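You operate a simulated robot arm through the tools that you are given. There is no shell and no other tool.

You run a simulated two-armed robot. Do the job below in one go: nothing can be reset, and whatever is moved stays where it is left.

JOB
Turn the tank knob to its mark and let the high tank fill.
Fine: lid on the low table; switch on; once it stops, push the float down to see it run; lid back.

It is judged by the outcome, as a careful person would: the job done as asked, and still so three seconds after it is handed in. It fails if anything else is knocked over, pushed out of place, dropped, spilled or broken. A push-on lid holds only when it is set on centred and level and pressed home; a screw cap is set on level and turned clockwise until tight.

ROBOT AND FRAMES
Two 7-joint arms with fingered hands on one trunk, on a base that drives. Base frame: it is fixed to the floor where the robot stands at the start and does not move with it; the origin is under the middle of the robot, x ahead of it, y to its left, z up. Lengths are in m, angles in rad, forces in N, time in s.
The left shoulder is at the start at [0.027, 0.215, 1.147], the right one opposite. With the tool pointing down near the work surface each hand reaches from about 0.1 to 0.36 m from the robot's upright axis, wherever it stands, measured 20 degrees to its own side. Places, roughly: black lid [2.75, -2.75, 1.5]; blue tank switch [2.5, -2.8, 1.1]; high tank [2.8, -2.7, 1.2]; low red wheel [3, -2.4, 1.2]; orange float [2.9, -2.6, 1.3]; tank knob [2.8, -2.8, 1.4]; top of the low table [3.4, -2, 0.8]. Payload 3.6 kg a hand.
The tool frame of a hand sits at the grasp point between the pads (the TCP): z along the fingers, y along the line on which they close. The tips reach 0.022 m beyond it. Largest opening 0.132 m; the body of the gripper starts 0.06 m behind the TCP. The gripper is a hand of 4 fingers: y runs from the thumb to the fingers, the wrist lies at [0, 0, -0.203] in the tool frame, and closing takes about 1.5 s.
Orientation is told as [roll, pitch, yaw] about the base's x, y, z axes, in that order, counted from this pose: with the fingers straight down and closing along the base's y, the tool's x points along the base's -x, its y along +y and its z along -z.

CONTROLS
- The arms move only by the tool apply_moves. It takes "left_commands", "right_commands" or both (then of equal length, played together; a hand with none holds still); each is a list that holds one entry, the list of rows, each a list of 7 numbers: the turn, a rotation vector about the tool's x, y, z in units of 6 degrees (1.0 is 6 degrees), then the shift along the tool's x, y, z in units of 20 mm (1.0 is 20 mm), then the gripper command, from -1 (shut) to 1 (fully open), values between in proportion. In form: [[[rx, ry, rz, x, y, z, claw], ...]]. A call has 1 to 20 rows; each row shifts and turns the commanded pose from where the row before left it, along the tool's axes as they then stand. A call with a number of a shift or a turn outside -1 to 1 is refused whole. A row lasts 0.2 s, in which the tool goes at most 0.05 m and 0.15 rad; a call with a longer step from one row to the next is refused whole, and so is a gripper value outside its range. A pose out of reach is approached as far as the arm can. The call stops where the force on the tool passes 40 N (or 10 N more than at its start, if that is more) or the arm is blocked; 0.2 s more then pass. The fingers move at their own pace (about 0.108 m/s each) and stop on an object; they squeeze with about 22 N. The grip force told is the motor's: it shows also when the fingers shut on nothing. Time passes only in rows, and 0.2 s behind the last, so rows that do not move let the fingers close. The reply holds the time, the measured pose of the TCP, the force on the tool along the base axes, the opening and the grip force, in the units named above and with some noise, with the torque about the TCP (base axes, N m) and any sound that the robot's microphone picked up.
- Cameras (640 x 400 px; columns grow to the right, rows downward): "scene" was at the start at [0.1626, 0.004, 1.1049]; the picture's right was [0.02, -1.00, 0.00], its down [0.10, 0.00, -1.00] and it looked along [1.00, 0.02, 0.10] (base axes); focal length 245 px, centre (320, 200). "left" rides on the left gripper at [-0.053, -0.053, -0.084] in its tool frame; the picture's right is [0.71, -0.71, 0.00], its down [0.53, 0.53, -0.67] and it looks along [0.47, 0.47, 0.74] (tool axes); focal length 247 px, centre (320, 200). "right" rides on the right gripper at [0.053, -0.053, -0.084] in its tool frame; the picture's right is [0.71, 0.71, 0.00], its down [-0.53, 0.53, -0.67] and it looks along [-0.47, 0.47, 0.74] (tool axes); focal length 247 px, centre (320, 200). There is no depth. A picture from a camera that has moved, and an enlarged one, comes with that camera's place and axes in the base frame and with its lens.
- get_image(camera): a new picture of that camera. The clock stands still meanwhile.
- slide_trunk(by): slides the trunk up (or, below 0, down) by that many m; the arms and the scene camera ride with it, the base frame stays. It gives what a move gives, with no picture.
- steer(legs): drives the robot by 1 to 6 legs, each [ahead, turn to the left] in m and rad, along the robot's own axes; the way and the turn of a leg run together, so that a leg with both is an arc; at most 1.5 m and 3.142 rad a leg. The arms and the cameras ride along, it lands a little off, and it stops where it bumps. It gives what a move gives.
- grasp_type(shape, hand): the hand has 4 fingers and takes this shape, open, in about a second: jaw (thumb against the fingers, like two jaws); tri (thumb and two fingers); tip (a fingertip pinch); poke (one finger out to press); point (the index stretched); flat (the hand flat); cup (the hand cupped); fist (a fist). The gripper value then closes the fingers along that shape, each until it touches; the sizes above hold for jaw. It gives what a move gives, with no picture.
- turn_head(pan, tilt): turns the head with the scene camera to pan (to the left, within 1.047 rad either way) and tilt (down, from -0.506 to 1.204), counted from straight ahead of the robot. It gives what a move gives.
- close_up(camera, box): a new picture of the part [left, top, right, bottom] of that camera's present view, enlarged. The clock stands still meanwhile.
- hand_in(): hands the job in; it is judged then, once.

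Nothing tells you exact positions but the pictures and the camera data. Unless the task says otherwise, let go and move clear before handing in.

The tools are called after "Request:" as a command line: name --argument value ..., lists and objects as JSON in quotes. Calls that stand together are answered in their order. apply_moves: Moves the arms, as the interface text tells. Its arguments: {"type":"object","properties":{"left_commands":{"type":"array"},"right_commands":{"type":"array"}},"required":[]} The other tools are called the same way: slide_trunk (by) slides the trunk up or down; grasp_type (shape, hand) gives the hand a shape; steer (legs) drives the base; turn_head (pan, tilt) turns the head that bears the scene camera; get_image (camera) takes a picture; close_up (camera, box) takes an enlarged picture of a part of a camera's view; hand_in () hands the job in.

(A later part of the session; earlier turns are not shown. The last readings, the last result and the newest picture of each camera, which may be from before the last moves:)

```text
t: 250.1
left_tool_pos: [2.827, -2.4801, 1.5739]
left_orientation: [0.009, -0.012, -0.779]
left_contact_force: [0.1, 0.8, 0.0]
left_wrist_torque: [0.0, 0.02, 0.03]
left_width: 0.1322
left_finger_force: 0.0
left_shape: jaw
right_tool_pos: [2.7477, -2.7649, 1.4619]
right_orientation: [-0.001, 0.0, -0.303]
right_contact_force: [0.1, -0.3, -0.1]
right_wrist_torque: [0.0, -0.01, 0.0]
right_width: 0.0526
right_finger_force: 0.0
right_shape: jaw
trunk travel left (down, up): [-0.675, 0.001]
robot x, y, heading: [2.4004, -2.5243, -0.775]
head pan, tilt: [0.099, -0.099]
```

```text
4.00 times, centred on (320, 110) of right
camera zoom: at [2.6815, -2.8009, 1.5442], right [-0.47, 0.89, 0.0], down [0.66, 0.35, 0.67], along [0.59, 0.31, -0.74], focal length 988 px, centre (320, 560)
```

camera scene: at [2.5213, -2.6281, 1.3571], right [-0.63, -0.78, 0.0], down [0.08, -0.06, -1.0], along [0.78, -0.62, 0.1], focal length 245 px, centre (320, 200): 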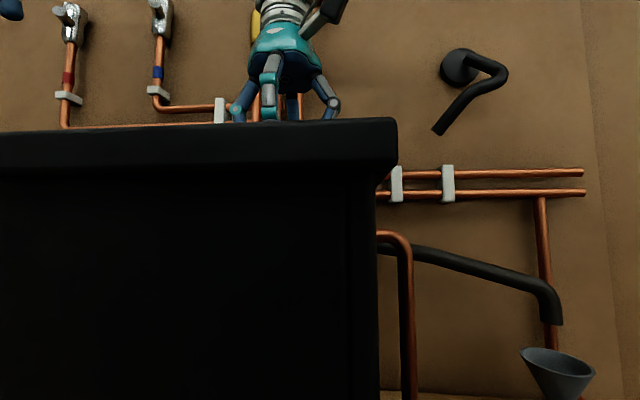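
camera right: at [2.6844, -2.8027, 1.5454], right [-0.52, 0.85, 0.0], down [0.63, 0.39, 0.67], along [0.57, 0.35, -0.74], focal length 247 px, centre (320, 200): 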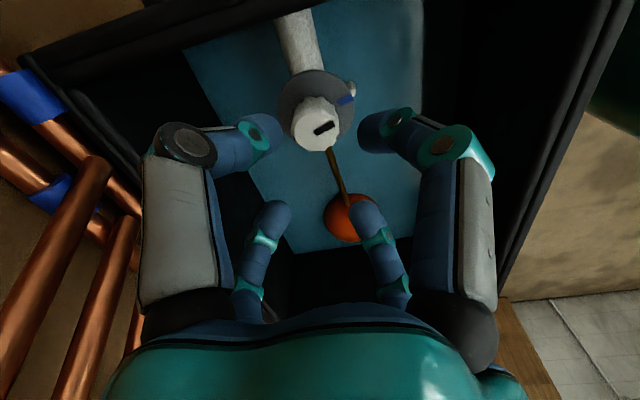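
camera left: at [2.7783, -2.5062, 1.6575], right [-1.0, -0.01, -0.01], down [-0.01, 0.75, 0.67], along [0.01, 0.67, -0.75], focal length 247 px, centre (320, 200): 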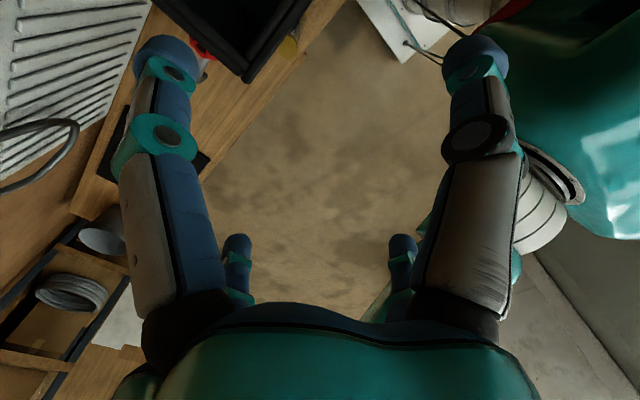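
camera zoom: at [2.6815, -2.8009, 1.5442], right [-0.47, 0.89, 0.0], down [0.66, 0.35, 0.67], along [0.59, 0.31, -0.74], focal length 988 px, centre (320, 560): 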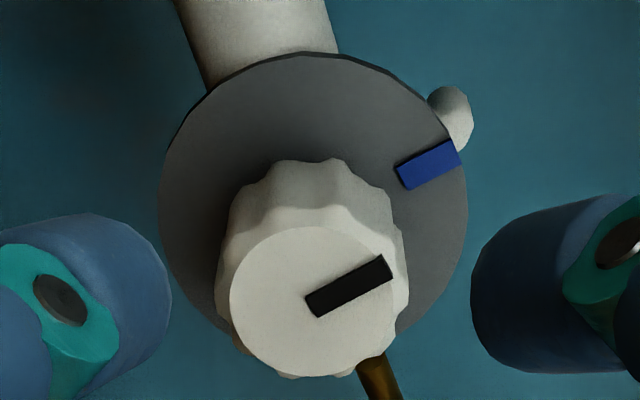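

The pointer is now about 4.6 degrees past the mark. One more grip and a 4.6-degree clockwise correction, again with slow release.

Request:
apply_moves --right_commands '[[[0, 0, 0, 0, 0, 0.6, -0.2], [0, 0, 0, 0, 0, 0.6, -0.2], [0, 0, 0, 0, 0, 0.6, -0.2], [0, 0, 0, 0, 0, 0.6, -0.2], [0, 0, 0, 0, 0, 0.6, -0.2], [0, 0, 0, 0, 0, 0.6, -0.2], [0, 0, 0, 0, 0, 0.35, -0.2], [0, 0, 0, 0, 0, 0.25, -0.2], [0, 0, 0, 0, 0, 0, -0.3], [0, 0, 0, 0, 0, 0, -0.4], [0, 0, 0, 0, 0, 0, -0.5], [0, 0, 0, 0, 0, 0, -0.6], [0, 0, 0, 0, 0, 0, -0.7], [0, 0, 0, 0, 0, 0, -0.8], [0, 0, 0, 0, 0, 0, -1], [0, 0, 0, 0, 0, 0, -1], [0, 0, 0.38, 0, 0, 0, -1], [0, 0, 0.39, 0, 0, 0, -1], [0, 0, 0, 0, 0, 0, -1]]]'

Request:
apply_moves --right_commands '[[[0, 0, 0, 0, 0, 0, -0.62], [0, 0, 0, 0, 0, 0, -0.58], [0, 0, 0, 0, 0, 0, -0.54], [0, 0, 0, 0, 0, 0, -0.48], [0, 0, 0, 0, 0, 0, -0.4], [0, 0, 0, 0, 0, 0, -0.3], [0, 0, 0, 0, 0, 0, -0.2], [0, 0, 0, 0, 0, 0, -0.2], [0, 0, 0, 0, 0, -0.4, -0.2], [0, 0, 0, 0, 0, -0.6, -0.2], [0, 0, 0, 0, 0, -0.8, -0.2], [0, 0, 0, 0, 0, -0.8, -0.2], [0, 0, 0, 0, 0, -0.8, -0.2], [0, 0, 0, 0, 0, -0.8, -0.2]]]'

Request:
close_up --camera "right" --box '[260, 60, 380, 160]'

```text
t: 254.1
left_tool_pos: [2.8254, -2.4807, 1.5748]
left_orientation: [0.01, -0.013, -0.779]
left_contact_force: [-1.3, -0.5, 0.4]
left_wrist_torque: [-0.03, 0.01, -0.02]
left_width: 0.1323
left_finger_force: 0.1
left_shape: jaw
right_tool_pos: [2.7484, -2.7667, 1.3759]
right_orientation: [0.0, 0.0, -0.383]
right_contact_force: [-3.6, 1.8, -2.0]
right_wrist_torque: [0.03, 0.39, 0.05]
right_width: 0.0238
right_finger_force: 22.2
right_shape: jaw
trunk travel left (down, up): [-0.675, 0.001]
robot x, y, heading: [2.4019, -2.5222, -0.776]
head pan, tilt: [0.099, -0.099]
```

```text
t: 257.1
left_tool_pos: [2.8278, -2.4807, 1.5736]
left_orientation: [0.009, -0.013, -0.78]
left_contact_force: [0.1, 0.1, 0.3]
left_wrist_torque: [-0.01, 0.01, 0.01]
left_width: 0.132
left_finger_force: 0.0
left_shape: jaw
right_tool_pos: [2.7484, -2.7668, 1.4609]
right_orientation: [0.001, -0.001, -0.383]
right_contact_force: [0.4, -0.1, 0.6]
right_wrist_torque: [-0.01, 0.01, -0.02]
right_width: 0.0524
right_finger_force: 0.1
right_shape: jaw
trunk travel left (down, up): [-0.675, 0.001]
robot x, y, heading: [2.4006, -2.5199, -0.778]
head pan, tilt: [0.099, -0.099]
```

```text
4.00 times, centred on (320, 110) of right
camera zoom: at [2.6788, -2.7957, 1.5444], right [-0.39, 0.92, 0.0], down [0.68, 0.29, 0.67], along [0.62, 0.26, -0.74], focal length 988 px, centre (320, 560)
```

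zoom: 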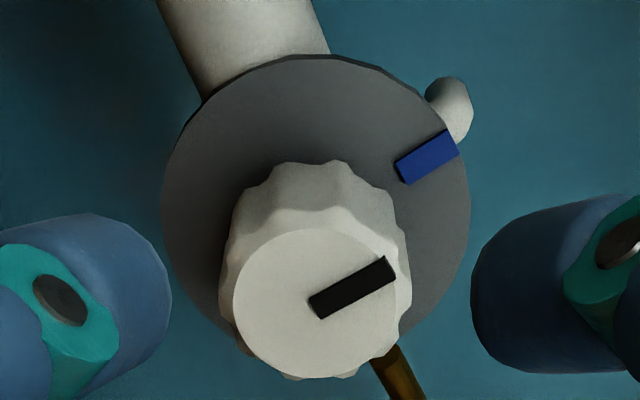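

The pointer (120.7) now matches the blue mark (120.6-121) within half a degree. Next the switch: I'll lift the right hand clear, turn it square again and move it over the ON end of the rocker, at about u 3.80, v -0.19.

Request:
apply_moves --right_commands '[[[0, 0, 0, 0, 0, -1, -0.2], [0, 0, 0, 0, 0, -1, -0.2], [0, 0, 0.96, 0, 0, 0, -0.2], [0, 0, 0.96, 0, 0, 0, -0.2], [0, 0, 0.96, 0, 0, 0, -0.2], [0, 0, 0.96, 0, 0, 0, -0.2], [0, 0, 0, 0.5, -0.9, 0, -0.2], [0, 0, 0, 0.5, -0.9, 0, -0.2], [0, 0, 0, 0.5, -0.9, 0, -0.2], [0, 0, 0, 0.5, -0.9, 0, -0.2], [0, 0, 0, 0.5, -0.9, 0, -0.2], [0, 0, 0, 0.5, -0.9, 0, -0.2], [0, 0, 0, 0.5, -0.9, 0, -0.2], [0, 0, 0, 0.5, -0.9, 0, -0.2], [0, 0, 0, 0.5, -0.9, 0, -0.2], [0, 0, 0, 0.5, -0.9, 0, -0.2]]]'

Request:
grasp_type --hand "right" --shape "poke"

Request:
get_image --camera "right"

Request:
turn_head --pan -0.2 --tilt 0.3

Request:
get_image --camera "scene"

```text
t: 260.4
left_tool_pos: [2.8262, -2.4803, 1.5753]
left_orientation: [0.009, -0.014, -0.779]
left_contact_force: [-0.2, -0.3, -0.2]
left_wrist_torque: [0.03, -0.02, 0.04]
left_width: 0.1319
left_finger_force: 0.1
left_shape: jaw
right_tool_pos: [2.5502, -2.8233, 1.5007]
right_orientation: [0.0, 0.0, -0.786]
right_contact_force: [-0.4, 1.3, -0.1]
right_wrist_torque: [0.0, -0.04, 0.0]
right_width: 0.0522
right_finger_force: 0.0
right_shape: jaw
trunk travel left (down, up): [-0.675, 0.001]
robot x, y, heading: [2.4017, -2.5218, -0.782]
head pan, tilt: [0.099, -0.099]
```

```text
t: 261.4
left_tool_pos: [2.8268, -2.4802, 1.5735]
left_orientation: [0.01, -0.012, -0.78]
left_contact_force: [0.4, 1.0, -0.2]
left_wrist_torque: [-0.01, -0.01, -0.04]
left_width: 0.1319
left_finger_force: 0.0
left_shape: jaw
right_tool_pos: [2.5504, -2.8231, 1.5018]
right_orientation: [0.002, -0.001, -0.784]
right_contact_force: [-0.1, 0.0, -0.5]
right_wrist_torque: [0.03, 0.01, 0.0]
right_width: 0.0001
right_finger_force: 0.1
right_shape: poke
trunk travel left (down, up): [-0.675, 0.001]
robot x, y, heading: [2.4034, -2.5212, -0.782]
head pan, tilt: [0.099, -0.099]
```

```text
taken
camera right: at [2.4755, -2.8228, 1.5839], right [0.0, 1.0, 0.0], down [0.74, 0.0, 0.67], along [0.67, 0.0, -0.74], focal length 247 px, centre (320, 200)
```

right: 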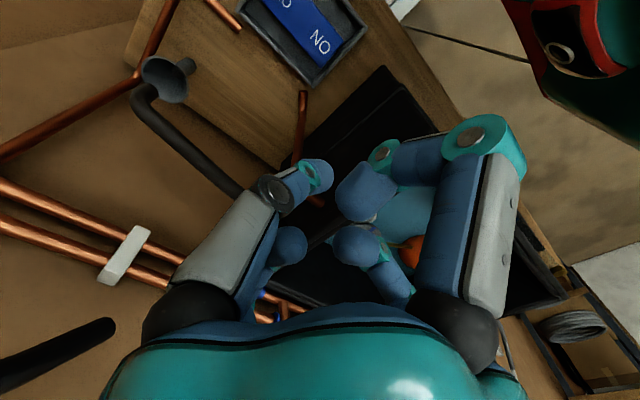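

```text
t: 262.2
left_tool_pos: [2.8272, -2.4805, 1.5751]
left_orientation: [0.008, -0.012, -0.78]
left_contact_force: [0.3, -0.5, 0.2]
left_wrist_torque: [0.05, -0.02, -0.02]
left_width: 0.132
left_finger_force: 0.2
left_shape: jaw
right_tool_pos: [2.5494, -2.8224, 1.5009]
right_orientation: [0.002, 0.001, -0.785]
right_contact_force: [-0.2, 0.2, 0.7]
right_wrist_torque: [-0.02, 0.01, 0.04]
right_width: 0.0002
right_finger_force: 0.1
right_shape: poke
trunk travel left (down, up): [-0.675, 0.001]
robot x, y, heading: [2.4001, -2.5248, -0.774]
head pan, tilt: [-0.201, 0.3]
```

```text
taken
camera scene: at [2.5055, -2.6507, 1.3207], right [-0.83, -0.56, 0.0], down [-0.17, 0.24, -0.96], along [0.54, -0.79, -0.3], focal length 245 px, centre (320, 200)
```

scene: 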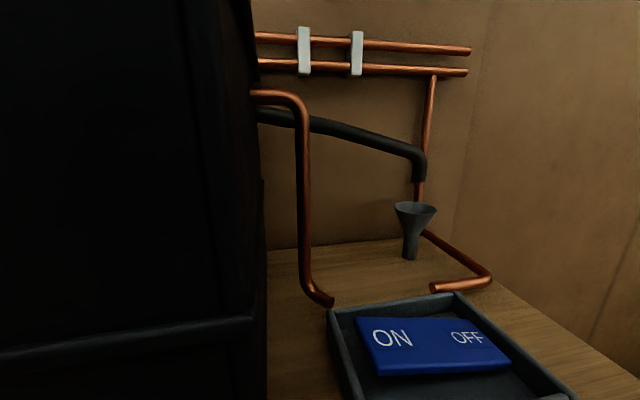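

The poke finger's tip place is unclear to me, so I'll use the shut jaw instead, whose tip lies on the tool axis.

Request:
grasp_type --hand "right" --shape "jaw"

Request:
apply_moves --right_commands '[[[0, 0, 0, 0, 0, 0, -1], [0, 0, 0, 0, 0, 0, -1], [0, 0, 0, 0, 0, 0, -1], [0, 0, 0, 0, 0, 0, -1], [0, 0, 0, 0, 0, 0, -1], [0, 0, 0, 0, 0, 0, -1], [0, 0, 0, 0, 0, 0, -1], [0, 0, 0, 0, 0, 0, -1]]]'

Request:
get_image --camera "right"

Request:
get_image --camera "scene"

```text
t: 263.1
left_tool_pos: [2.8274, -2.4807, 1.574]
left_orientation: [0.009, -0.013, -0.781]
left_contact_force: [0.1, -0.4, 0.6]
left_wrist_torque: [-0.03, 0.01, 0.0]
left_width: 0.1319
left_finger_force: 0.1
left_shape: jaw
right_tool_pos: [2.5513, -2.822, 1.5017]
right_orientation: [0.001, 0.0, -0.785]
right_contact_force: [0.0, -0.5, 0.0]
right_wrist_torque: [0.0, -0.02, 0.02]
right_width: 0.132
right_finger_force: 0.0
right_shape: jaw
trunk travel left (down, up): [-0.675, 0.001]
robot x, y, heading: [2.4036, -2.5222, -0.774]
head pan, tilt: [-0.201, 0.3]
```

```text
t: 264.9
left_tool_pos: [2.8274, -2.4812, 1.5743]
left_orientation: [0.008, -0.013, -0.78]
left_contact_force: [-0.5, 1.1, 0.7]
left_wrist_torque: [0.0, 0.0, -0.02]
left_width: 0.1321
left_finger_force: 0.1
left_shape: jaw
right_tool_pos: [2.5508, -2.822, 1.5001]
right_orientation: [-0.001, -0.001, -0.786]
right_contact_force: [-0.1, 0.0, 0.8]
right_wrist_torque: [-0.04, -0.04, -0.01]
right_width: 0.0
right_finger_force: 21.6
right_shape: jaw
trunk travel left (down, up): [-0.675, 0.001]
robot x, y, heading: [2.3995, -2.5227, -0.779]
head pan, tilt: [-0.201, 0.3]
```

```text
taken
camera right: at [2.4754, -2.8227, 1.5839], right [0.0, 1.0, 0.0], down [0.74, 0.0, 0.67], along [0.67, 0.0, -0.74], focal length 247 px, centre (320, 200)
```

right: 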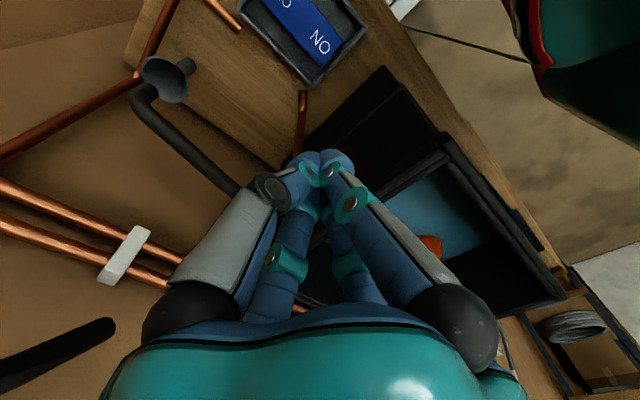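

```text
taken
camera scene: at [2.5054, -2.6508, 1.3207], right [-0.83, -0.56, 0.0], down [-0.17, 0.25, -0.96], along [0.53, -0.79, -0.3], focal length 245 px, centre (320, 200)
```

scene: 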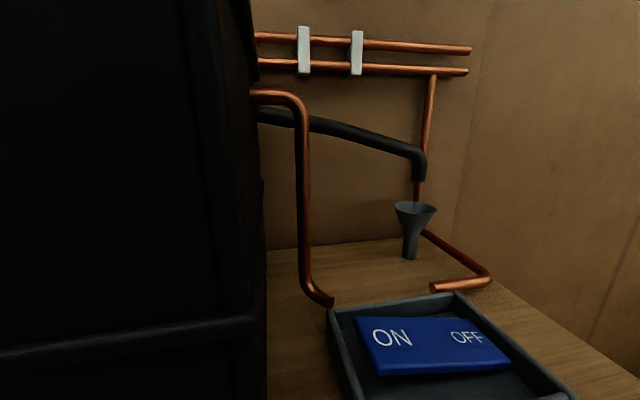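

The ON end's edge is at v -0.168 and its text at (u 3.793, v -0.193); the shut fingertips are right above it. I'll go down quickly to 4 cm above, then in small steps.

Request:
apply_moves --right_commands '[[[0, 0, 0, 0.1, 0.1, 1, -1], [0, 0, 0, 0.1, 0.1, 1, -1], [0, 0, 0, 0, 0, 1, -1], [0, 0, 0, 0, 0, 1, -1], [0, 0, 0, 0, 0, 1, -1], [0, 0, 0, 0, 0, 1, -1], [0, 0, 0, 0, 0, 1, -1], [0, 0, 0, 0, 0, 1, -1], [0, 0, 0, 0, 0, 1, -1], [0, 0, 0, 0, 0, 1, -1], [0, 0, 0, 0, 0, 1, -1], [0, 0, 0, 0, 0, 1, -1], [0, 0, 0, 0, 0, 1, -1]]]'

Request:
get_image --camera "scene"

Request:
get_image --camera "right"

```text
t: 267.7
left_tool_pos: [2.8279, -2.4798, 1.5746]
left_orientation: [0.006, -0.011, -0.779]
left_contact_force: [0.3, 0.8, 0.6]
left_wrist_torque: [0.01, -0.02, 0.0]
left_width: 0.1321
left_finger_force: 0.0
left_shape: jaw
right_tool_pos: [2.5491, -2.8168, 1.2397]
right_orientation: [0.001, -0.002, -0.782]
right_contact_force: [0.0, 0.4, -0.8]
right_wrist_torque: [0.02, 0.0, 0.02]
right_width: 0.0
right_finger_force: 22.0
right_shape: jaw
trunk travel left (down, up): [-0.675, 0.001]
robot x, y, heading: [2.3999, -2.5226, -0.773]
head pan, tilt: [-0.201, 0.3]
```

```text
taken
camera scene: at [2.5059, -2.6506, 1.3206], right [-0.83, -0.56, 0.0], down [-0.17, 0.25, -0.96], along [0.53, -0.79, -0.3], focal length 245 px, centre (320, 200)
```

scene: 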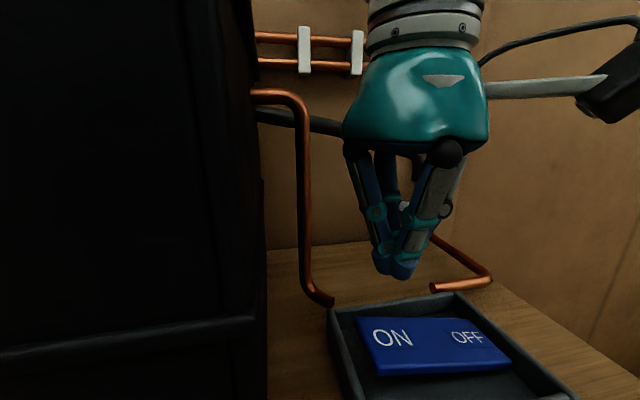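

```text
taken
camera right: at [2.4754, -2.8178, 1.3235], right [0.0, 1.0, 0.0], down [0.74, 0.0, 0.67], along [0.67, 0.0, -0.74], focal length 247 px, centre (320, 200)
```

right: 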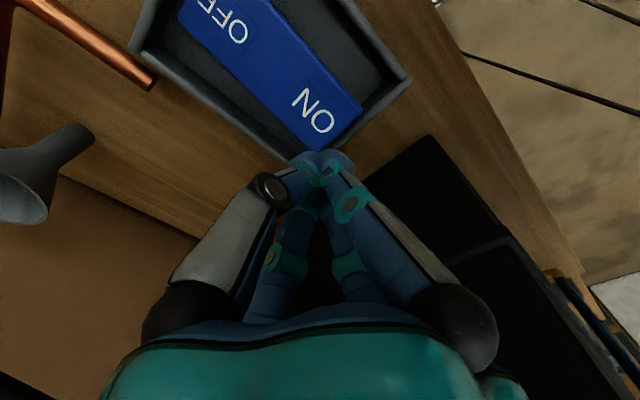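

The fingertips are directly over ON. I'll go down in small steps and watch for contact.

Request:
apply_moves --right_commands '[[[0, 0, 0, 0, 0, 0.3, -1], [0, 0, 0, 0, 0, 0.3, -1], [0, 0, 0, 0, 0, 0.3, -1], [0, 0, 0, 0, 0, 0.3, -1], [0, 0, 0, 0, 0, 0.3, -1], [0, 0, 0, 0, 0, 0.3, -1], [0, 0, 0, 0, 0, 0.3, -1], [0, 0, 0, 0, 0, 0.3, -1]]]'

Request:
get_image --camera "scene"

```text
t: 269.5
left_tool_pos: [2.8289, -2.4797, 1.5729]
left_orientation: [0.01, -0.011, -0.781]
left_contact_force: [0.1, -0.3, 0.2]
left_wrist_torque: [0.0, -0.01, 0.03]
left_width: 0.1321
left_finger_force: 0.0
left_shape: jaw
right_tool_pos: [2.5502, -2.8159, 1.1925]
right_orientation: [0.002, -0.002, -0.786]
right_contact_force: [-0.4, 0.5, -0.1]
right_wrist_torque: [0.02, 0.01, 0.01]
right_width: 0.0002
right_finger_force: 22.0
right_shape: jaw
trunk travel left (down, up): [-0.675, 0.001]
robot x, y, heading: [2.3996, -2.5239, -0.779]
head pan, tilt: [-0.201, 0.3]
```

```text
taken
camera scene: at [2.5056, -2.6507, 1.3206], right [-0.83, -0.56, 0.0], down [-0.17, 0.25, -0.96], along [0.53, -0.79, -0.3], focal length 245 px, centre (320, 200)
```

scene: 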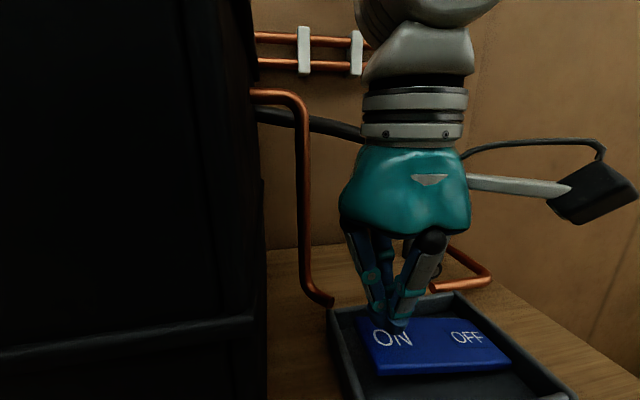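

The tips are about to touch. I'll press down gently in 4 mm steps.

Request:
apply_moves --right_commands '[[[0, 0, 0, 0, 0, 0.2, -1], [0, 0, 0, 0, 0, 0.2, -1], [0, 0, 0, 0, 0, 0.2, -1], [0, 0, 0, 0, 0, 0.2, -1], [0, 0, 0, 0, 0, 0.2, -1]]]'

Request:
get_image --camera "scene"

```text
t: 270.7
left_tool_pos: [2.828, -2.4806, 1.5752]
left_orientation: [0.007, -0.011, -0.78]
left_contact_force: [0.9, -0.6, 0.8]
left_wrist_torque: [0.03, 0.0, -0.02]
left_width: 0.1321
left_finger_force: 0.0
left_shape: jaw
right_tool_pos: [2.5508, -2.8161, 1.1731]
right_orientation: [0.0, -0.002, -0.786]
right_contact_force: [0.1, 0.6, 1.0]
right_wrist_torque: [0.02, -0.04, 0.01]
right_width: 0.0001
right_finger_force: 22.1
right_shape: jaw
trunk travel left (down, up): [-0.675, 0.001]
robot x, y, heading: [2.3983, -2.5186, -0.777]
head pan, tilt: [-0.201, 0.3]
```

```text
taken
camera scene: at [2.5055, -2.6505, 1.3207], right [-0.83, -0.56, 0.0], down [-0.17, 0.25, -0.96], along [0.53, -0.79, -0.3], focal length 245 px, centre (320, 200)
```

scene: 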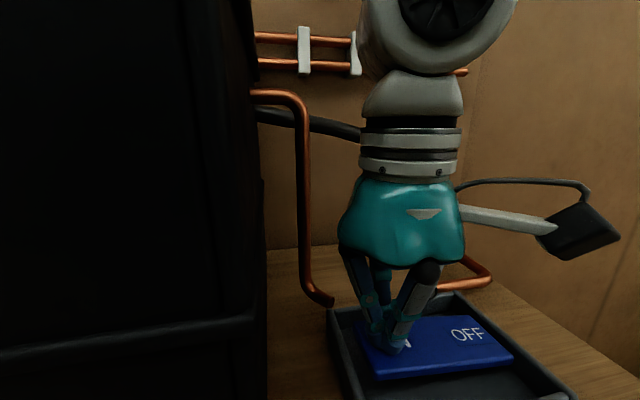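

Contact is starting (1 N). I'll continue down in 4 mm steps.

Request:
apply_moves --right_commands '[[[0, 0, 0, 0, 0, 0.2, -1], [0, 0, 0, 0, 0, 0.2, -1], [0, 0, 0, 0, 0, 0.2, -1], [0, 0, 0, 0, 0, 0.2, -1]]]'

Request:
get_image --camera "scene"

```text
t: 271.7
left_tool_pos: [2.8266, -2.4784, 1.575]
left_orientation: [0.009, -0.012, -0.78]
left_contact_force: [0.0, -0.4, 0.3]
left_wrist_torque: [0.04, -0.02, 0.01]
left_width: 0.132
left_finger_force: 0.0
left_shape: jaw
right_tool_pos: [2.5514, -2.8166, 1.1585]
right_orientation: [0.003, -0.006, -0.785]
right_contact_force: [-0.1, -0.2, 12.1]
right_wrist_torque: [-0.06, 0.03, 0.0]
right_width: 0.0001
right_finger_force: 22.0
right_shape: jaw
trunk travel left (down, up): [-0.675, 0.001]
robot x, y, heading: [2.4013, -2.5249, -0.773]
head pan, tilt: [-0.201, 0.3]
```

```text
taken
camera scene: at [2.5046, -2.6498, 1.321], right [-0.83, -0.56, 0.0], down [-0.17, 0.24, -0.96], along [0.53, -0.79, -0.3], focal length 245 px, centre (320, 200)
```

scene: 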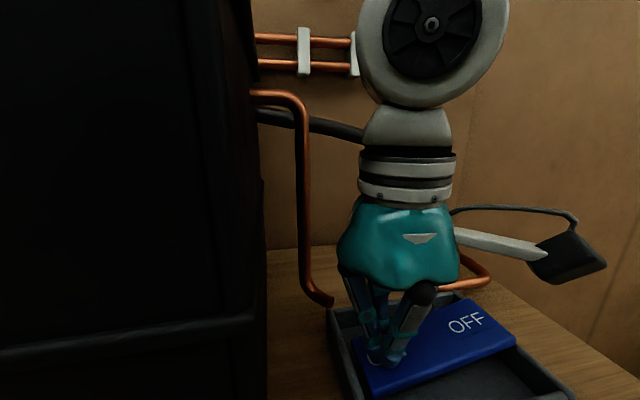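

The rocker has tipped over to the ON side with 12 N. I'll press 3-5 mm more to be sure it is home.

Request:
apply_moves --right_commands '[[[0, 0, 0, 0, 0, 0.12, -1], [0, 0, 0, 0, 0, 0.12, -1], [0, 0, 0, 0, 0, 0, -1]]]'

Request:
get_image --camera "scene"

```text
t: 272.2
left_tool_pos: [2.8257, -2.4787, 1.5758]
left_orientation: [0.009, -0.012, -0.78]
left_contact_force: [0.1, -0.2, 0.4]
left_wrist_torque: [0.0, -0.01, 0.03]
left_width: 0.1321
left_finger_force: 0.1
left_shape: jaw
right_tool_pos: [2.5515, -2.8158, 1.1574]
right_orientation: [0.003, -0.008, -0.784]
right_contact_force: [-3.3, 5.1, 17.0]
right_wrist_torque: [0.14, 0.18, -0.01]
right_width: 0.0001
right_finger_force: 21.9
right_shape: jaw
trunk travel left (down, up): [-0.675, 0.001]
robot x, y, heading: [2.3987, -2.521, -0.777]
head pan, tilt: [-0.201, 0.3]
stopped in row 2 (right hand): the force on the tool passed its limit at 44 N (the readings are from after the stop); the commanded pose is now the measured one
```

```text
taken
camera scene: at [2.5048, -2.6498, 1.3208], right [-0.83, -0.56, 0.0], down [-0.17, 0.24, -0.96], along [0.53, -0.79, -0.3], focal length 245 px, centre (320, 200)
```

scene: 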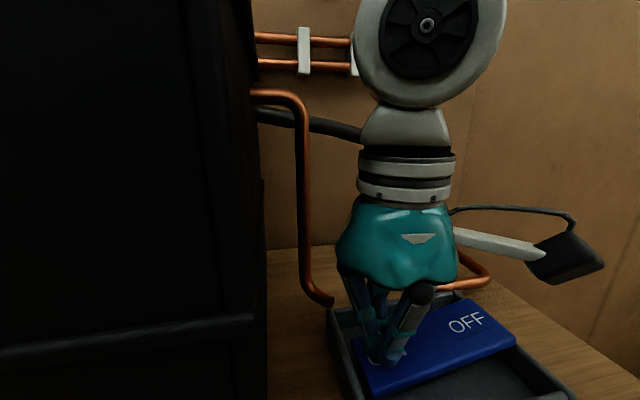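

The rocker is hard home on ON. I'll raise the hand and check that it stays on and the water runs.

Request:
apply_moves --right_commands '[[[0, 0, 0, 0, 0, -0.3, -1], [0, 0, 0, 0, 0, -0.6, -1], [0, 0, 0, 0, 0, -1, -1], [0, 0, 0, 0, 0, -1, -1], [0, 0, 0, 0, 0, -1, -1], [0, 0, 0, 0, 0, -1, -1], [0, 0, 0, 0, 0, -1, -1], [0, 0, 0, 0, 0, -1, -1]]]'

Request:
get_image --camera "scene"

Request:
get_image --camera "right"

```text
t: 274.0
left_tool_pos: [2.8269, -2.4798, 1.5753]
left_orientation: [0.008, -0.013, -0.779]
left_contact_force: [0.1, 0.3, -0.4]
left_wrist_torque: [0.03, 0.01, 0.0]
left_width: 0.1322
left_finger_force: 0.0
left_shape: jaw
right_tool_pos: [2.5512, -2.817, 1.2956]
right_orientation: [0.0, -0.007, -0.787]
right_contact_force: [-0.2, 0.1, 0.4]
right_wrist_torque: [0.03, -0.01, 0.01]
right_width: 0.0
right_finger_force: 21.4
right_shape: jaw
trunk travel left (down, up): [-0.675, 0.001]
robot x, y, heading: [2.4014, -2.5237, -0.776]
head pan, tilt: [-0.201, 0.3]
```

```text
taken
camera scene: at [2.5049, -2.6504, 1.3207], right [-0.83, -0.56, 0.0], down [-0.17, 0.25, -0.96], along [0.53, -0.79, -0.3], focal length 245 px, centre (320, 200)
```

scene: 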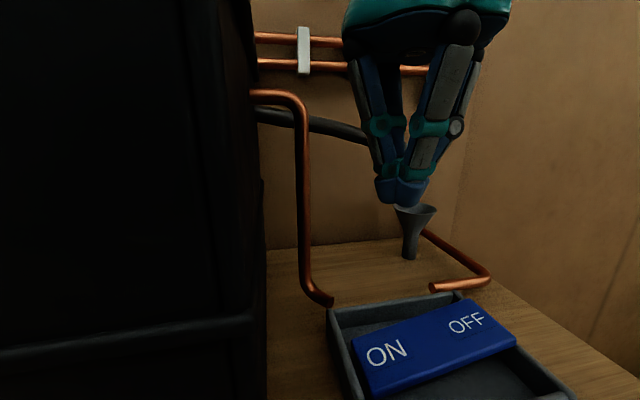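

```text
taken
camera right: at [2.4756, -2.8171, 1.3775], right [0.0, 1.0, 0.0], down [0.74, 0.0, 0.67], along [0.67, 0.0, -0.74], focal length 247 px, centre (320, 200)
```

right: 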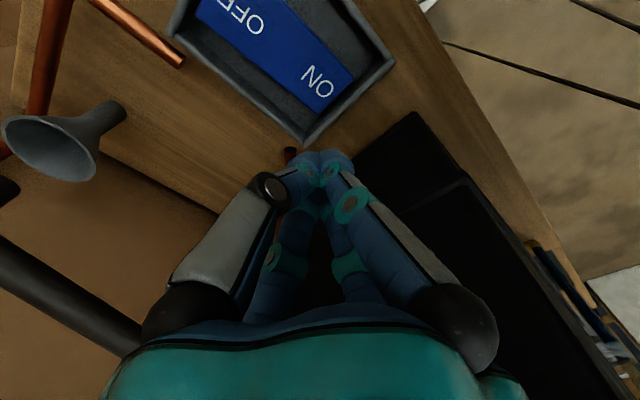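

The rocker stays ON. I'll raise the right hand and look into the tank for running water.

Request:
apply_moves --right_commands '[[[0, 0, 0, 0, 0, -1, -1], [0, 0, 0, 0, 0, -1, -1], [0, 0, 0, 0, 0, -1, -1], [0, 0, 0, 0, 0, -1, -1], [0, 0, 0, 0, 0, -1, -1], [0, 0, 0, 0, 0, -1, -1], [0, 0, 0, 0, 0, -1, -1], [0, 0, 0, 0, 0, -1, -1], [0, 0, 0, 0, 0, -1, -1], [0, 0, 0, 0, 0, -1, -1], [0, 0, 0, 0, 0, -1, -1], [0, 0, 0, 0, 0, -1, -1], [0, 0, 0, 0, 0, -1, -1], [0, 0, 0, 0.5, 0.5, -1, -1], [0, 0, 0, 0.5, 0.5, -0.5, -1]]]'

Request:
get_image --camera "right"

```text
t: 277.2
left_tool_pos: [2.8271, -2.4794, 1.5745]
left_orientation: [0.008, -0.012, -0.779]
left_contact_force: [-0.1, 0.9, 0.7]
left_wrist_torque: [0.02, -0.01, 0.0]
left_width: 0.132
left_finger_force: 0.1
left_shape: jaw
right_tool_pos: [2.5503, -2.7885, 1.5849]
right_orientation: [0.001, -0.009, -0.786]
right_contact_force: [0.6, 0.0, 0.2]
right_wrist_torque: [-0.04, 0.0, 0.03]
right_width: 0.0
right_finger_force: 21.7
right_shape: jaw
trunk travel left (down, up): [-0.675, 0.001]
robot x, y, heading: [2.4026, -2.5207, -0.778]
head pan, tilt: [-0.201, 0.3]
```

```text
taken
camera right: at [2.4738, -2.7879, 1.6679], right [0.0, 1.0, 0.0], down [0.74, 0.0, 0.67], along [0.67, 0.0, -0.74], focal length 247 px, centre (320, 200)
```

right: 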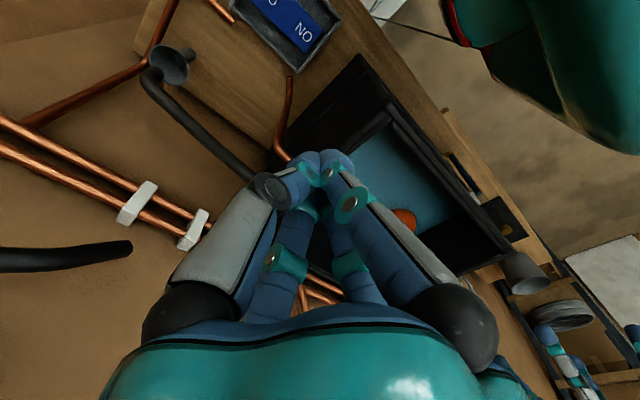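

The shut fingers block the view; I'll open the hand and look again.

Request:
apply_moves --right_commands '[[[0, 0, 0, 0, 0.5, -0.3, 1], [0, 0, 0, 0, 0.5, -0.3, 1], [0, 0, 0, 0, 0.5, -0.3, 1], [0, 0, 0, 0, 0.5, 0, 1], [0, 0, 0, 0, 0, 0, 1], [0, 0, 0, 0, 0, 0, 1], [0, 0, 0, 0, 0, 0, 1], [0, 0, 0, 0, 0, 0, 1]]]'

Request:
get_image --camera "right"

Request:
get_image --camera "left"

```text
t: 279.0
left_tool_pos: [2.8273, -2.4807, 1.5743]
left_orientation: [0.01, -0.011, -0.781]
left_contact_force: [0.3, 0.2, 0.8]
left_wrist_torque: [0.01, 0.0, 0.0]
left_width: 0.132
left_finger_force: 0.1
left_shape: jaw
right_tool_pos: [2.5772, -2.76, 1.6044]
right_orientation: [0.002, -0.009, -0.784]
right_contact_force: [0.3, -0.3, 0.7]
right_wrist_torque: [0.0, -0.03, -0.04]
right_width: 0.1319
right_finger_force: 0.0
right_shape: jaw
trunk travel left (down, up): [-0.675, 0.001]
robot x, y, heading: [2.4001, -2.5238, -0.776]
head pan, tilt: [-0.201, 0.3]
```

```text
taken
camera right: at [2.5023, -2.7603, 1.6862], right [0.0, 1.0, 0.0], down [0.74, 0.0, 0.67], along [0.67, 0.0, -0.74], focal length 247 px, centre (320, 200)
```

right: 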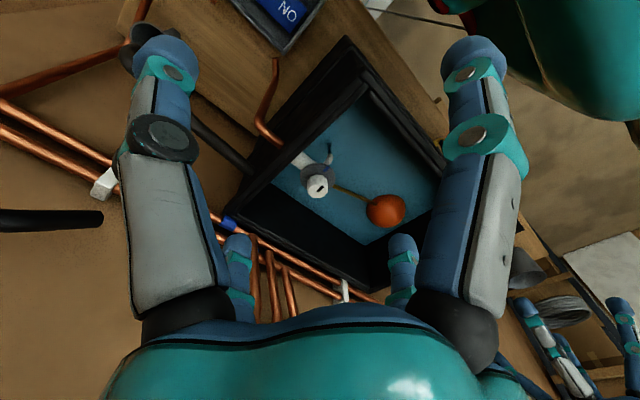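

```text
taken
camera left: at [2.8267, -2.5564, 1.6589], right [-1.0, -0.01, -0.01], down [-0.01, 0.75, 0.67], along [0.01, 0.67, -0.75], focal length 247 px, centre (320, 200)
```

left: 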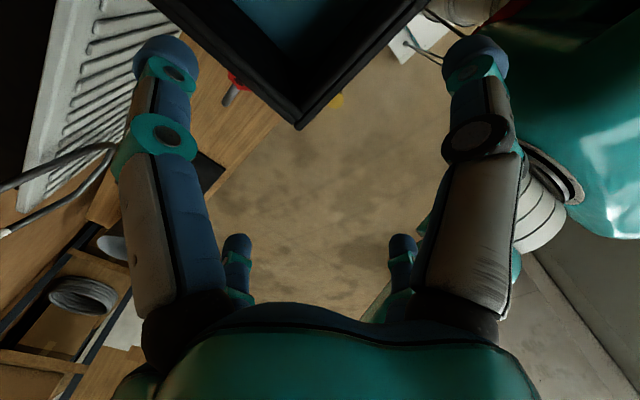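

Request:
close_up --camera "right" --box '[270, 130, 430, 250]'

Request:
apply_moves --right_commands '[[[0, 0, 0, 0, 0, 0, 1], [0, 0, 0, 0, 0, 0, 1], [0, 0, 0, 0, 0, 0, 1], [0, 0, 0, 0, 0, 0, 1], [0, 0, 0, 0, 0, 0, 1], [0, 0, 0, 0, 0, 0, 1], [0, 0, 0, 0, 0, 0, 1], [0, 0, 0, 0, 0, 0, 1], [0, 0, 0, 0, 0, 0, 1], [0, 0, 0, 0, 0, 0, 1], [0, 0, 0, 0, 0, 0, 1], [0, 0, 0, 0, 0, 0, 1], [0, 0, 0, 0, 0, 0, 1], [0, 0, 0, 0, 0, 0, 1], [0, 0, 0, 0, 0, 0, 1], [0, 0, 0, 0, 0, 0, 1], [0, 0, 0, 0, 0, 0, 1], [0, 0, 0, 0, 0, 0, 1], [0, 0, 0, 0, 0, 0, 1], [0, 0, 0, 0, 0, 0, 1]]]'

Request:
close_up --camera "right" --box '[270, 130, 430, 250]'

```text
3.33 times, centred on (350, 190) of right
camera zoom: at [2.5023, -2.7603, 1.6862], right [0.0, 1.0, 0.0], down [0.74, 0.0, 0.67], along [0.67, 0.0, -0.74], focal length 823 px, centre (220, 233)
```

zoom: 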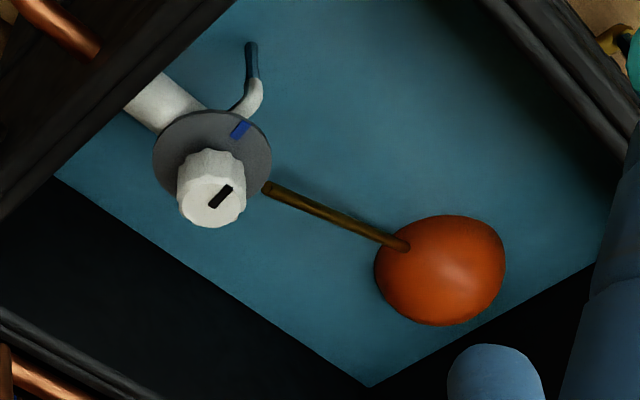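

```text
t: 283.2
left_tool_pos: [2.8261, -2.4807, 1.5747]
left_orientation: [0.009, -0.012, -0.78]
left_contact_force: [-0.1, 0.1, -0.1]
left_wrist_torque: [0.0, 0.02, 0.03]
left_width: 0.1319
left_finger_force: 0.1
left_shape: jaw
right_tool_pos: [2.5777, -2.7602, 1.6031]
right_orientation: [0.001, -0.007, -0.785]
right_contact_force: [-0.4, -0.4, 0.1]
right_wrist_torque: [0.0, 0.01, 0.03]
right_width: 0.1319
right_finger_force: 0.1
right_shape: jaw
trunk travel left (down, up): [-0.675, 0.001]
robot x, y, heading: [2.3987, -2.5203, -0.775]
head pan, tilt: [-0.201, 0.3]
```

```text
3.33 times, centred on (350, 190) of right
camera zoom: at [2.5024, -2.7603, 1.6862], right [0.0, 1.0, 0.0], down [0.74, 0.0, 0.67], along [0.67, 0.0, -0.74], focal length 823 px, centre (220, 233)
```

zoom: 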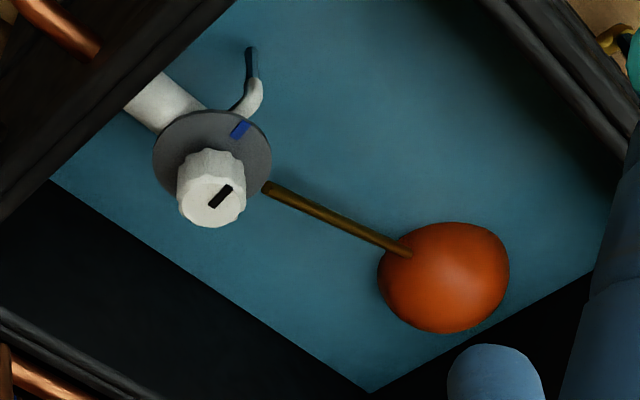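

Water is running from the spout, the level and float are rising, and the pointer still sits on its mark. While it fills I'll bring the left hand, shut, to a point above the float.

Request:
apply_moves --left_commands '[[[0.086, 0.115, 0, 0, 0, 0, -1], [0, 0, 0, 0, 0, 0, -1], [0, 0, 0, 0, 0, 0, -1], [0, 0, 0, 0, 0, 0, -1], [0, 0, 0, -0.8, -0.44, 0.3, -1], [0, 0, 0, -0.8, -0.44, 0.3, -1], [0, 0, 0, -0.8, -0.44, 0.3, -1], [0, 0, 0, -0.8, -0.44, 0.3, -1], [0, 0, 0, -0.8, -0.44, 0.3, -1], [0, 0, 0, -0.8, -0.44, 0.3, -1], [0, 0, 0, -0.8, -0.44, 0.3, -1], [0, 0, 0, -0.8, -0.44, 0.3, -1], [0, 0, 0, 0, 0, 0, -1], [0, 0, 0, 0, 0, 0, -1], [0, 0, 0, 0, 0, 0, -1], [0, 0, 0, 0, 0, 0, -1], [0, 0, 0, 0, 0, 0, -1], [0, 0, 0, 0, 0, 0, -1], [0, 0, 0, 0, 0, 0, -1], [0, 0, 0, 0, 0, 0, -1]]]'

Request:
get_image --camera "right"

Request:
close_up --camera "right" --box '[270, 130, 430, 250]'

```text
t: 287.4
left_tool_pos: [2.8689, -2.6212, 1.5284]
left_orientation: [-0.002, 0.0, -0.78]
left_contact_force: [-0.1, 0.7, 0.7]
left_wrist_torque: [0.03, 0.02, 0.01]
left_width: 0.0
left_finger_force: 22.3
left_shape: jaw
right_tool_pos: [2.5775, -2.7609, 1.6047]
right_orientation: [0.002, -0.007, -0.786]
right_contact_force: [-0.6, -0.7, 0.1]
right_wrist_torque: [0.0, -0.03, -0.04]
right_width: 0.1322
right_finger_force: 0.0
right_shape: jaw
trunk travel left (down, up): [-0.675, 0.001]
robot x, y, heading: [2.403, -2.5235, -0.775]
head pan, tilt: [-0.201, 0.3]
```

```text
taken
camera right: at [2.5026, -2.7605, 1.6861], right [0.0, 1.0, 0.0], down [0.74, 0.0, 0.67], along [0.67, 0.0, -0.74], focal length 247 px, centre (320, 200)
```

right: 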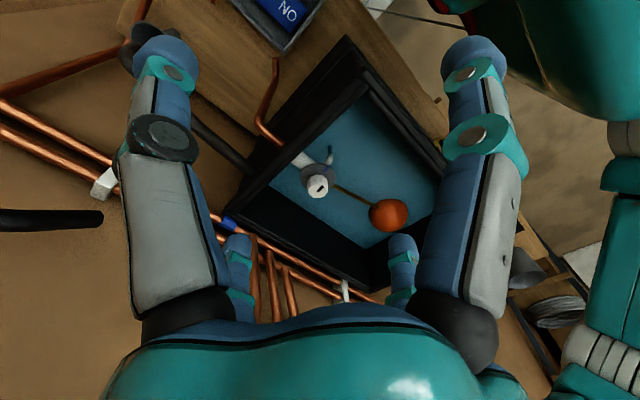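

```text
3.33 times, centred on (350, 190) of right
camera zoom: at [2.5026, -2.7605, 1.6861], right [0.0, 1.0, 0.0], down [0.74, 0.0, 0.67], along [0.67, 0.0, -0.74], focal length 823 px, centre (220, 233)
```

zoom: 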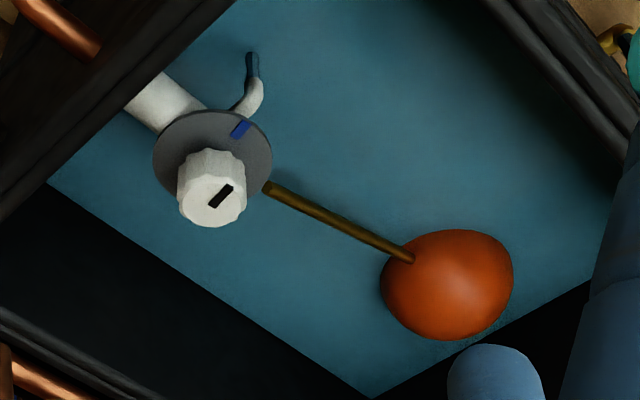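

Still filling. I'll wait with the hands still and keep checking.

Request:
apply_moves --right_commands '[[[0, 0, 0, 0, 0, 0, 1], [0, 0, 0, 0, 0, 0, 1], [0, 0, 0, 0, 0, 0, 1], [0, 0, 0, 0, 0, 0, 1], [0, 0, 0, 0, 0, 0, 1], [0, 0, 0, 0, 0, 0, 1], [0, 0, 0, 0, 0, 0, 1], [0, 0, 0, 0, 0, 0, 1], [0, 0, 0, 0, 0, 0, 1], [0, 0, 0, 0, 0, 0, 1], [0, 0, 0, 0, 0, 0, 1], [0, 0, 0, 0, 0, 0, 1], [0, 0, 0, 0, 0, 0, 1], [0, 0, 0, 0, 0, 0, 1], [0, 0, 0, 0, 0, 0, 1], [0, 0, 0, 0, 0, 0, 1], [0, 0, 0, 0, 0, 0, 1], [0, 0, 0, 0, 0, 0, 1], [0, 0, 0, 0, 0, 0, 1], [0, 0, 0, 0, 0, 0, 1]]]'

Request:
apply_moves --right_commands '[[[0, 0, 0, 0, 0, 0, 1], [0, 0, 0, 0, 0, 0, 1], [0, 0, 0, 0, 0, 0, 1], [0, 0, 0, 0, 0, 0, 1], [0, 0, 0, 0, 0, 0, 1], [0, 0, 0, 0, 0, 0, 1], [0, 0, 0, 0, 0, 0, 1], [0, 0, 0, 0, 0, 0, 1], [0, 0, 0, 0, 0, 0, 1], [0, 0, 0, 0, 0, 0, 1], [0, 0, 0, 0, 0, 0, 1], [0, 0, 0, 0, 0, 0, 1], [0, 0, 0, 0, 0, 0, 1], [0, 0, 0, 0, 0, 0, 1], [0, 0, 0, 0, 0, 0, 1], [0, 0, 0, 0, 0, 0, 1], [0, 0, 0, 0, 0, 0, 1], [0, 0, 0, 0, 0, 0, 1], [0, 0, 0, 0, 0, 0, 1], [0, 0, 0, 0, 0, 0, 1]]]'

Request:
close_up --camera "right" --box '[270, 130, 430, 250]'

```text
t: 291.6
left_tool_pos: [2.8683, -2.6208, 1.5268]
left_orientation: [-0.001, 0.0, -0.782]
left_contact_force: [0.2, -0.6, -0.1]
left_wrist_torque: [0.02, -0.04, -0.01]
left_width: 0.0
left_finger_force: 22.2
left_shape: jaw
right_tool_pos: [2.5779, -2.7602, 1.6017]
right_orientation: [0.002, -0.007, -0.785]
right_contact_force: [-0.5, -0.7, 0.0]
right_wrist_torque: [0.01, -0.01, 0.03]
right_width: 0.1323
right_finger_force: 0.0
right_shape: jaw
trunk travel left (down, up): [-0.675, 0.001]
robot x, y, heading: [2.3993, -2.522, -0.777]
head pan, tilt: [-0.201, 0.3]
```

```text
t: 295.8
left_tool_pos: [2.869, -2.6203, 1.5262]
left_orientation: [-0.003, 0.002, -0.779]
left_contact_force: [-0.4, 0.6, -0.3]
left_wrist_torque: [0.01, -0.03, 0.01]
left_width: 0.0
left_finger_force: 21.9
left_shape: jaw
right_tool_pos: [2.5789, -2.7601, 1.6036]
right_orientation: [0.004, -0.008, -0.786]
right_contact_force: [0.8, -0.5, 0.1]
right_wrist_torque: [0.0, -0.01, 0.02]
right_width: 0.132
right_finger_force: 0.2
right_shape: jaw
trunk travel left (down, up): [-0.675, 0.001]
robot x, y, heading: [2.4005, -2.52, -0.772]
head pan, tilt: [-0.201, 0.3]
```

```text
3.33 times, centred on (350, 190) of right
camera zoom: at [2.5026, -2.7605, 1.6862], right [0.0, 1.0, 0.0], down [0.74, 0.0, 0.67], along [0.67, 0.0, -0.74], focal length 823 px, centre (220, 233)
```

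zoom: 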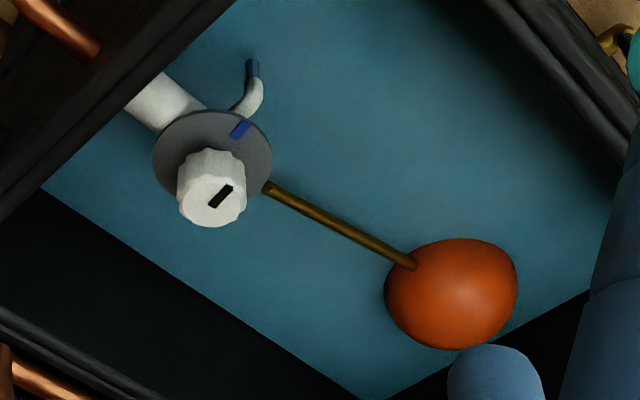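

Still running, the stream is getting shorter. I'll keep waiting.

Request:
apply_moves --right_commands '[[[0, 0, 0, 0, 0, 0, 1], [0, 0, 0, 0, 0, 0, 1], [0, 0, 0, 0, 0, 0, 1], [0, 0, 0, 0, 0, 0, 1], [0, 0, 0, 0, 0, 0, 1], [0, 0, 0, 0, 0, 0, 1], [0, 0, 0, 0, 0, 0, 1], [0, 0, 0, 0, 0, 0, 1], [0, 0, 0, 0, 0, 0, 1], [0, 0, 0, 0, 0, 0, 1], [0, 0, 0, 0, 0, 0, 1], [0, 0, 0, 0, 0, 0, 1], [0, 0, 0, 0, 0, 0, 1], [0, 0, 0, 0, 0, 0, 1], [0, 0, 0, 0, 0, 0, 1], [0, 0, 0, 0, 0, 0, 1], [0, 0, 0, 0, 0, 0, 1], [0, 0, 0, 0, 0, 0, 1], [0, 0, 0, 0, 0, 0, 1], [0, 0, 0, 0, 0, 0, 1]]]'

Request:
apply_moves --right_commands '[[[0, 0, 0, 0, 0, 0, 1], [0, 0, 0, 0, 0, 0, 1], [0, 0, 0, 0, 0, 0, 1], [0, 0, 0, 0, 0, 0, 1], [0, 0, 0, 0, 0, 0, 1], [0, 0, 0, 0, 0, 0, 1], [0, 0, 0, 0, 0, 0, 1], [0, 0, 0, 0, 0, 0, 1], [0, 0, 0, 0, 0, 0, 1], [0, 0, 0, 0, 0, 0, 1], [0, 0, 0, 0, 0, 0, 1], [0, 0, 0, 0, 0, 0, 1], [0, 0, 0, 0, 0, 0, 1], [0, 0, 0, 0, 0, 0, 1], [0, 0, 0, 0, 0, 0, 1], [0, 0, 0, 0, 0, 0, 1], [0, 0, 0, 0, 0, 0, 1], [0, 0, 0, 0, 0, 0, 1], [0, 0, 0, 0, 0, 0, 1], [0, 0, 0, 0, 0, 0, 1]]]'

Request:
apply_moves --right_commands '[[[0, 0, 0, 0, 0, 0, 1], [0, 0, 0, 0, 0, 0, 1], [0, 0, 0, 0, 0, 0, 1], [0, 0, 0, 0, 0, 0, 1], [0, 0, 0, 0, 0, 0, 1], [0, 0, 0, 0, 0, 0, 1], [0, 0, 0, 0, 0, 0, 1], [0, 0, 0, 0, 0, 0, 1], [0, 0, 0, 0, 0, 0, 1], [0, 0, 0, 0, 0, 0, 1], [0, 0, 0, 0, 0, 0, 1], [0, 0, 0, 0, 0, 0, 1], [0, 0, 0, 0, 0, 0, 1], [0, 0, 0, 0, 0, 0, 1], [0, 0, 0, 0, 0, 0, 1], [0, 0, 0, 0, 0, 0, 1], [0, 0, 0, 0, 0, 0, 1], [0, 0, 0, 0, 0, 0, 1], [0, 0, 0, 0, 0, 0, 1], [0, 0, 0, 0, 0, 0, 1]]]'

Request:
close_up --camera "right" --box '[270, 130, 430, 250]'

```text
t: 300.0
left_tool_pos: [2.8683, -2.6205, 1.5271]
left_orientation: [-0.002, 0.0, -0.78]
left_contact_force: [-0.5, 0.2, -0.1]
left_wrist_torque: [0.01, 0.0, 0.04]
left_width: 0.0
left_finger_force: 21.9
left_shape: jaw
right_tool_pos: [2.5776, -2.7591, 1.6045]
right_orientation: [0.001, -0.008, -0.785]
right_contact_force: [-0.3, 0.3, 0.5]
right_wrist_torque: [-0.01, 0.0, -0.03]
right_width: 0.1321
right_finger_force: 0.0
right_shape: jaw
trunk travel left (down, up): [-0.675, 0.001]
robot x, y, heading: [2.4025, -2.5212, -0.776]
head pan, tilt: [-0.201, 0.3]
```

```text
t: 304.2
left_tool_pos: [2.8695, -2.6212, 1.5269]
left_orientation: [-0.002, 0.0, -0.781]
left_contact_force: [0.2, 0.0, 0.6]
left_wrist_torque: [0.02, -0.01, -0.03]
left_width: 0.0
left_finger_force: 21.0
left_shape: jaw
right_tool_pos: [2.5775, -2.7607, 1.6032]
right_orientation: [0.003, -0.006, -0.785]
right_contact_force: [0.5, -0.2, 0.2]
right_wrist_torque: [-0.02, -0.03, 0.02]
right_width: 0.1321
right_finger_force: 0.1
right_shape: jaw
trunk travel left (down, up): [-0.675, 0.001]
robot x, y, heading: [2.4031, -2.5259, -0.778]
head pan, tilt: [-0.201, 0.3]
```

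```text
t: 308.4
left_tool_pos: [2.8696, -2.6201, 1.5268]
left_orientation: [-0.001, 0.001, -0.779]
left_contact_force: [0.1, -0.4, 0.2]
left_wrist_torque: [-0.02, 0.0, 0.03]
left_width: 0.0001
left_finger_force: 22.3
left_shape: jaw
right_tool_pos: [2.5774, -2.7609, 1.6043]
right_orientation: [0.002, -0.007, -0.784]
right_contact_force: [-0.1, -0.6, -0.5]
right_wrist_torque: [0.02, -0.02, 0.01]
right_width: 0.132
right_finger_force: 0.1
right_shape: jaw
trunk travel left (down, up): [-0.675, 0.001]
robot x, y, heading: [2.3993, -2.5224, -0.779]
head pan, tilt: [-0.201, 0.3]
```

```text
3.33 times, centred on (350, 190) of right
camera zoom: at [2.5026, -2.7605, 1.6862], right [0.0, 1.0, 0.0], down [0.74, 0.0, 0.67], along [0.67, 0.0, -0.74], focal length 823 px, centre (220, 233)
```

zoom: 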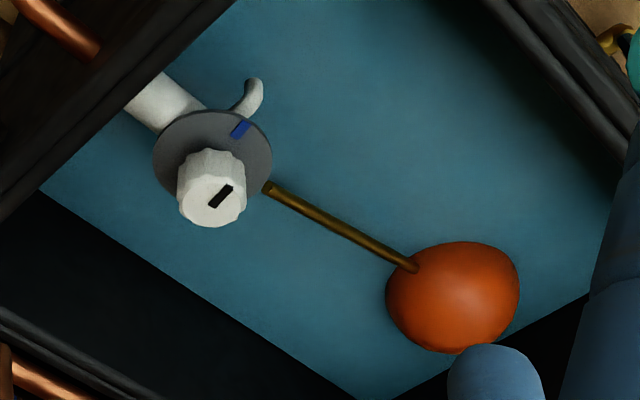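

The stream has stopped: the float valve closed. I'll check the gauge on the tank's front with the head camera.

Request:
turn_head --pan 0.95 --tilt 0.2

Request:
get_image --camera "scene"

```text
t: 309.7
left_tool_pos: [2.8684, -2.6205, 1.5272]
left_orientation: [0.0, 0.001, -0.781]
left_contact_force: [0.7, 0.0, 0.0]
left_wrist_torque: [-0.02, -0.01, 0.03]
left_width: 0.0
left_finger_force: 21.8
left_shape: jaw
right_tool_pos: [2.5776, -2.76, 1.6029]
right_orientation: [0.002, -0.007, -0.784]
right_contact_force: [0.0, 0.0, 0.2]
right_wrist_torque: [-0.01, 0.04, 0.03]
right_width: 0.132
right_finger_force: 0.1
right_shape: jaw
trunk travel left (down, up): [-0.675, 0.001]
robot x, y, heading: [2.4008, -2.5224, -0.777]
head pan, tilt: [0.949, 0.201]
```

```text
taken
camera scene: at [2.5451, -2.5575, 1.3299], right [0.17, -0.99, 0.0], down [-0.2, -0.03, -0.98], along [0.97, 0.17, -0.2], focal length 245 px, centre (320, 200)
```

scene: 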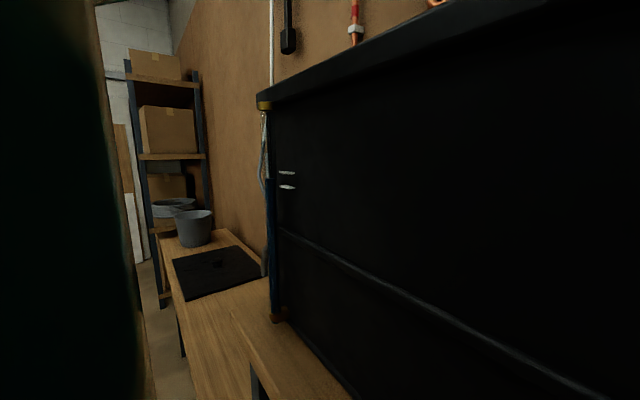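

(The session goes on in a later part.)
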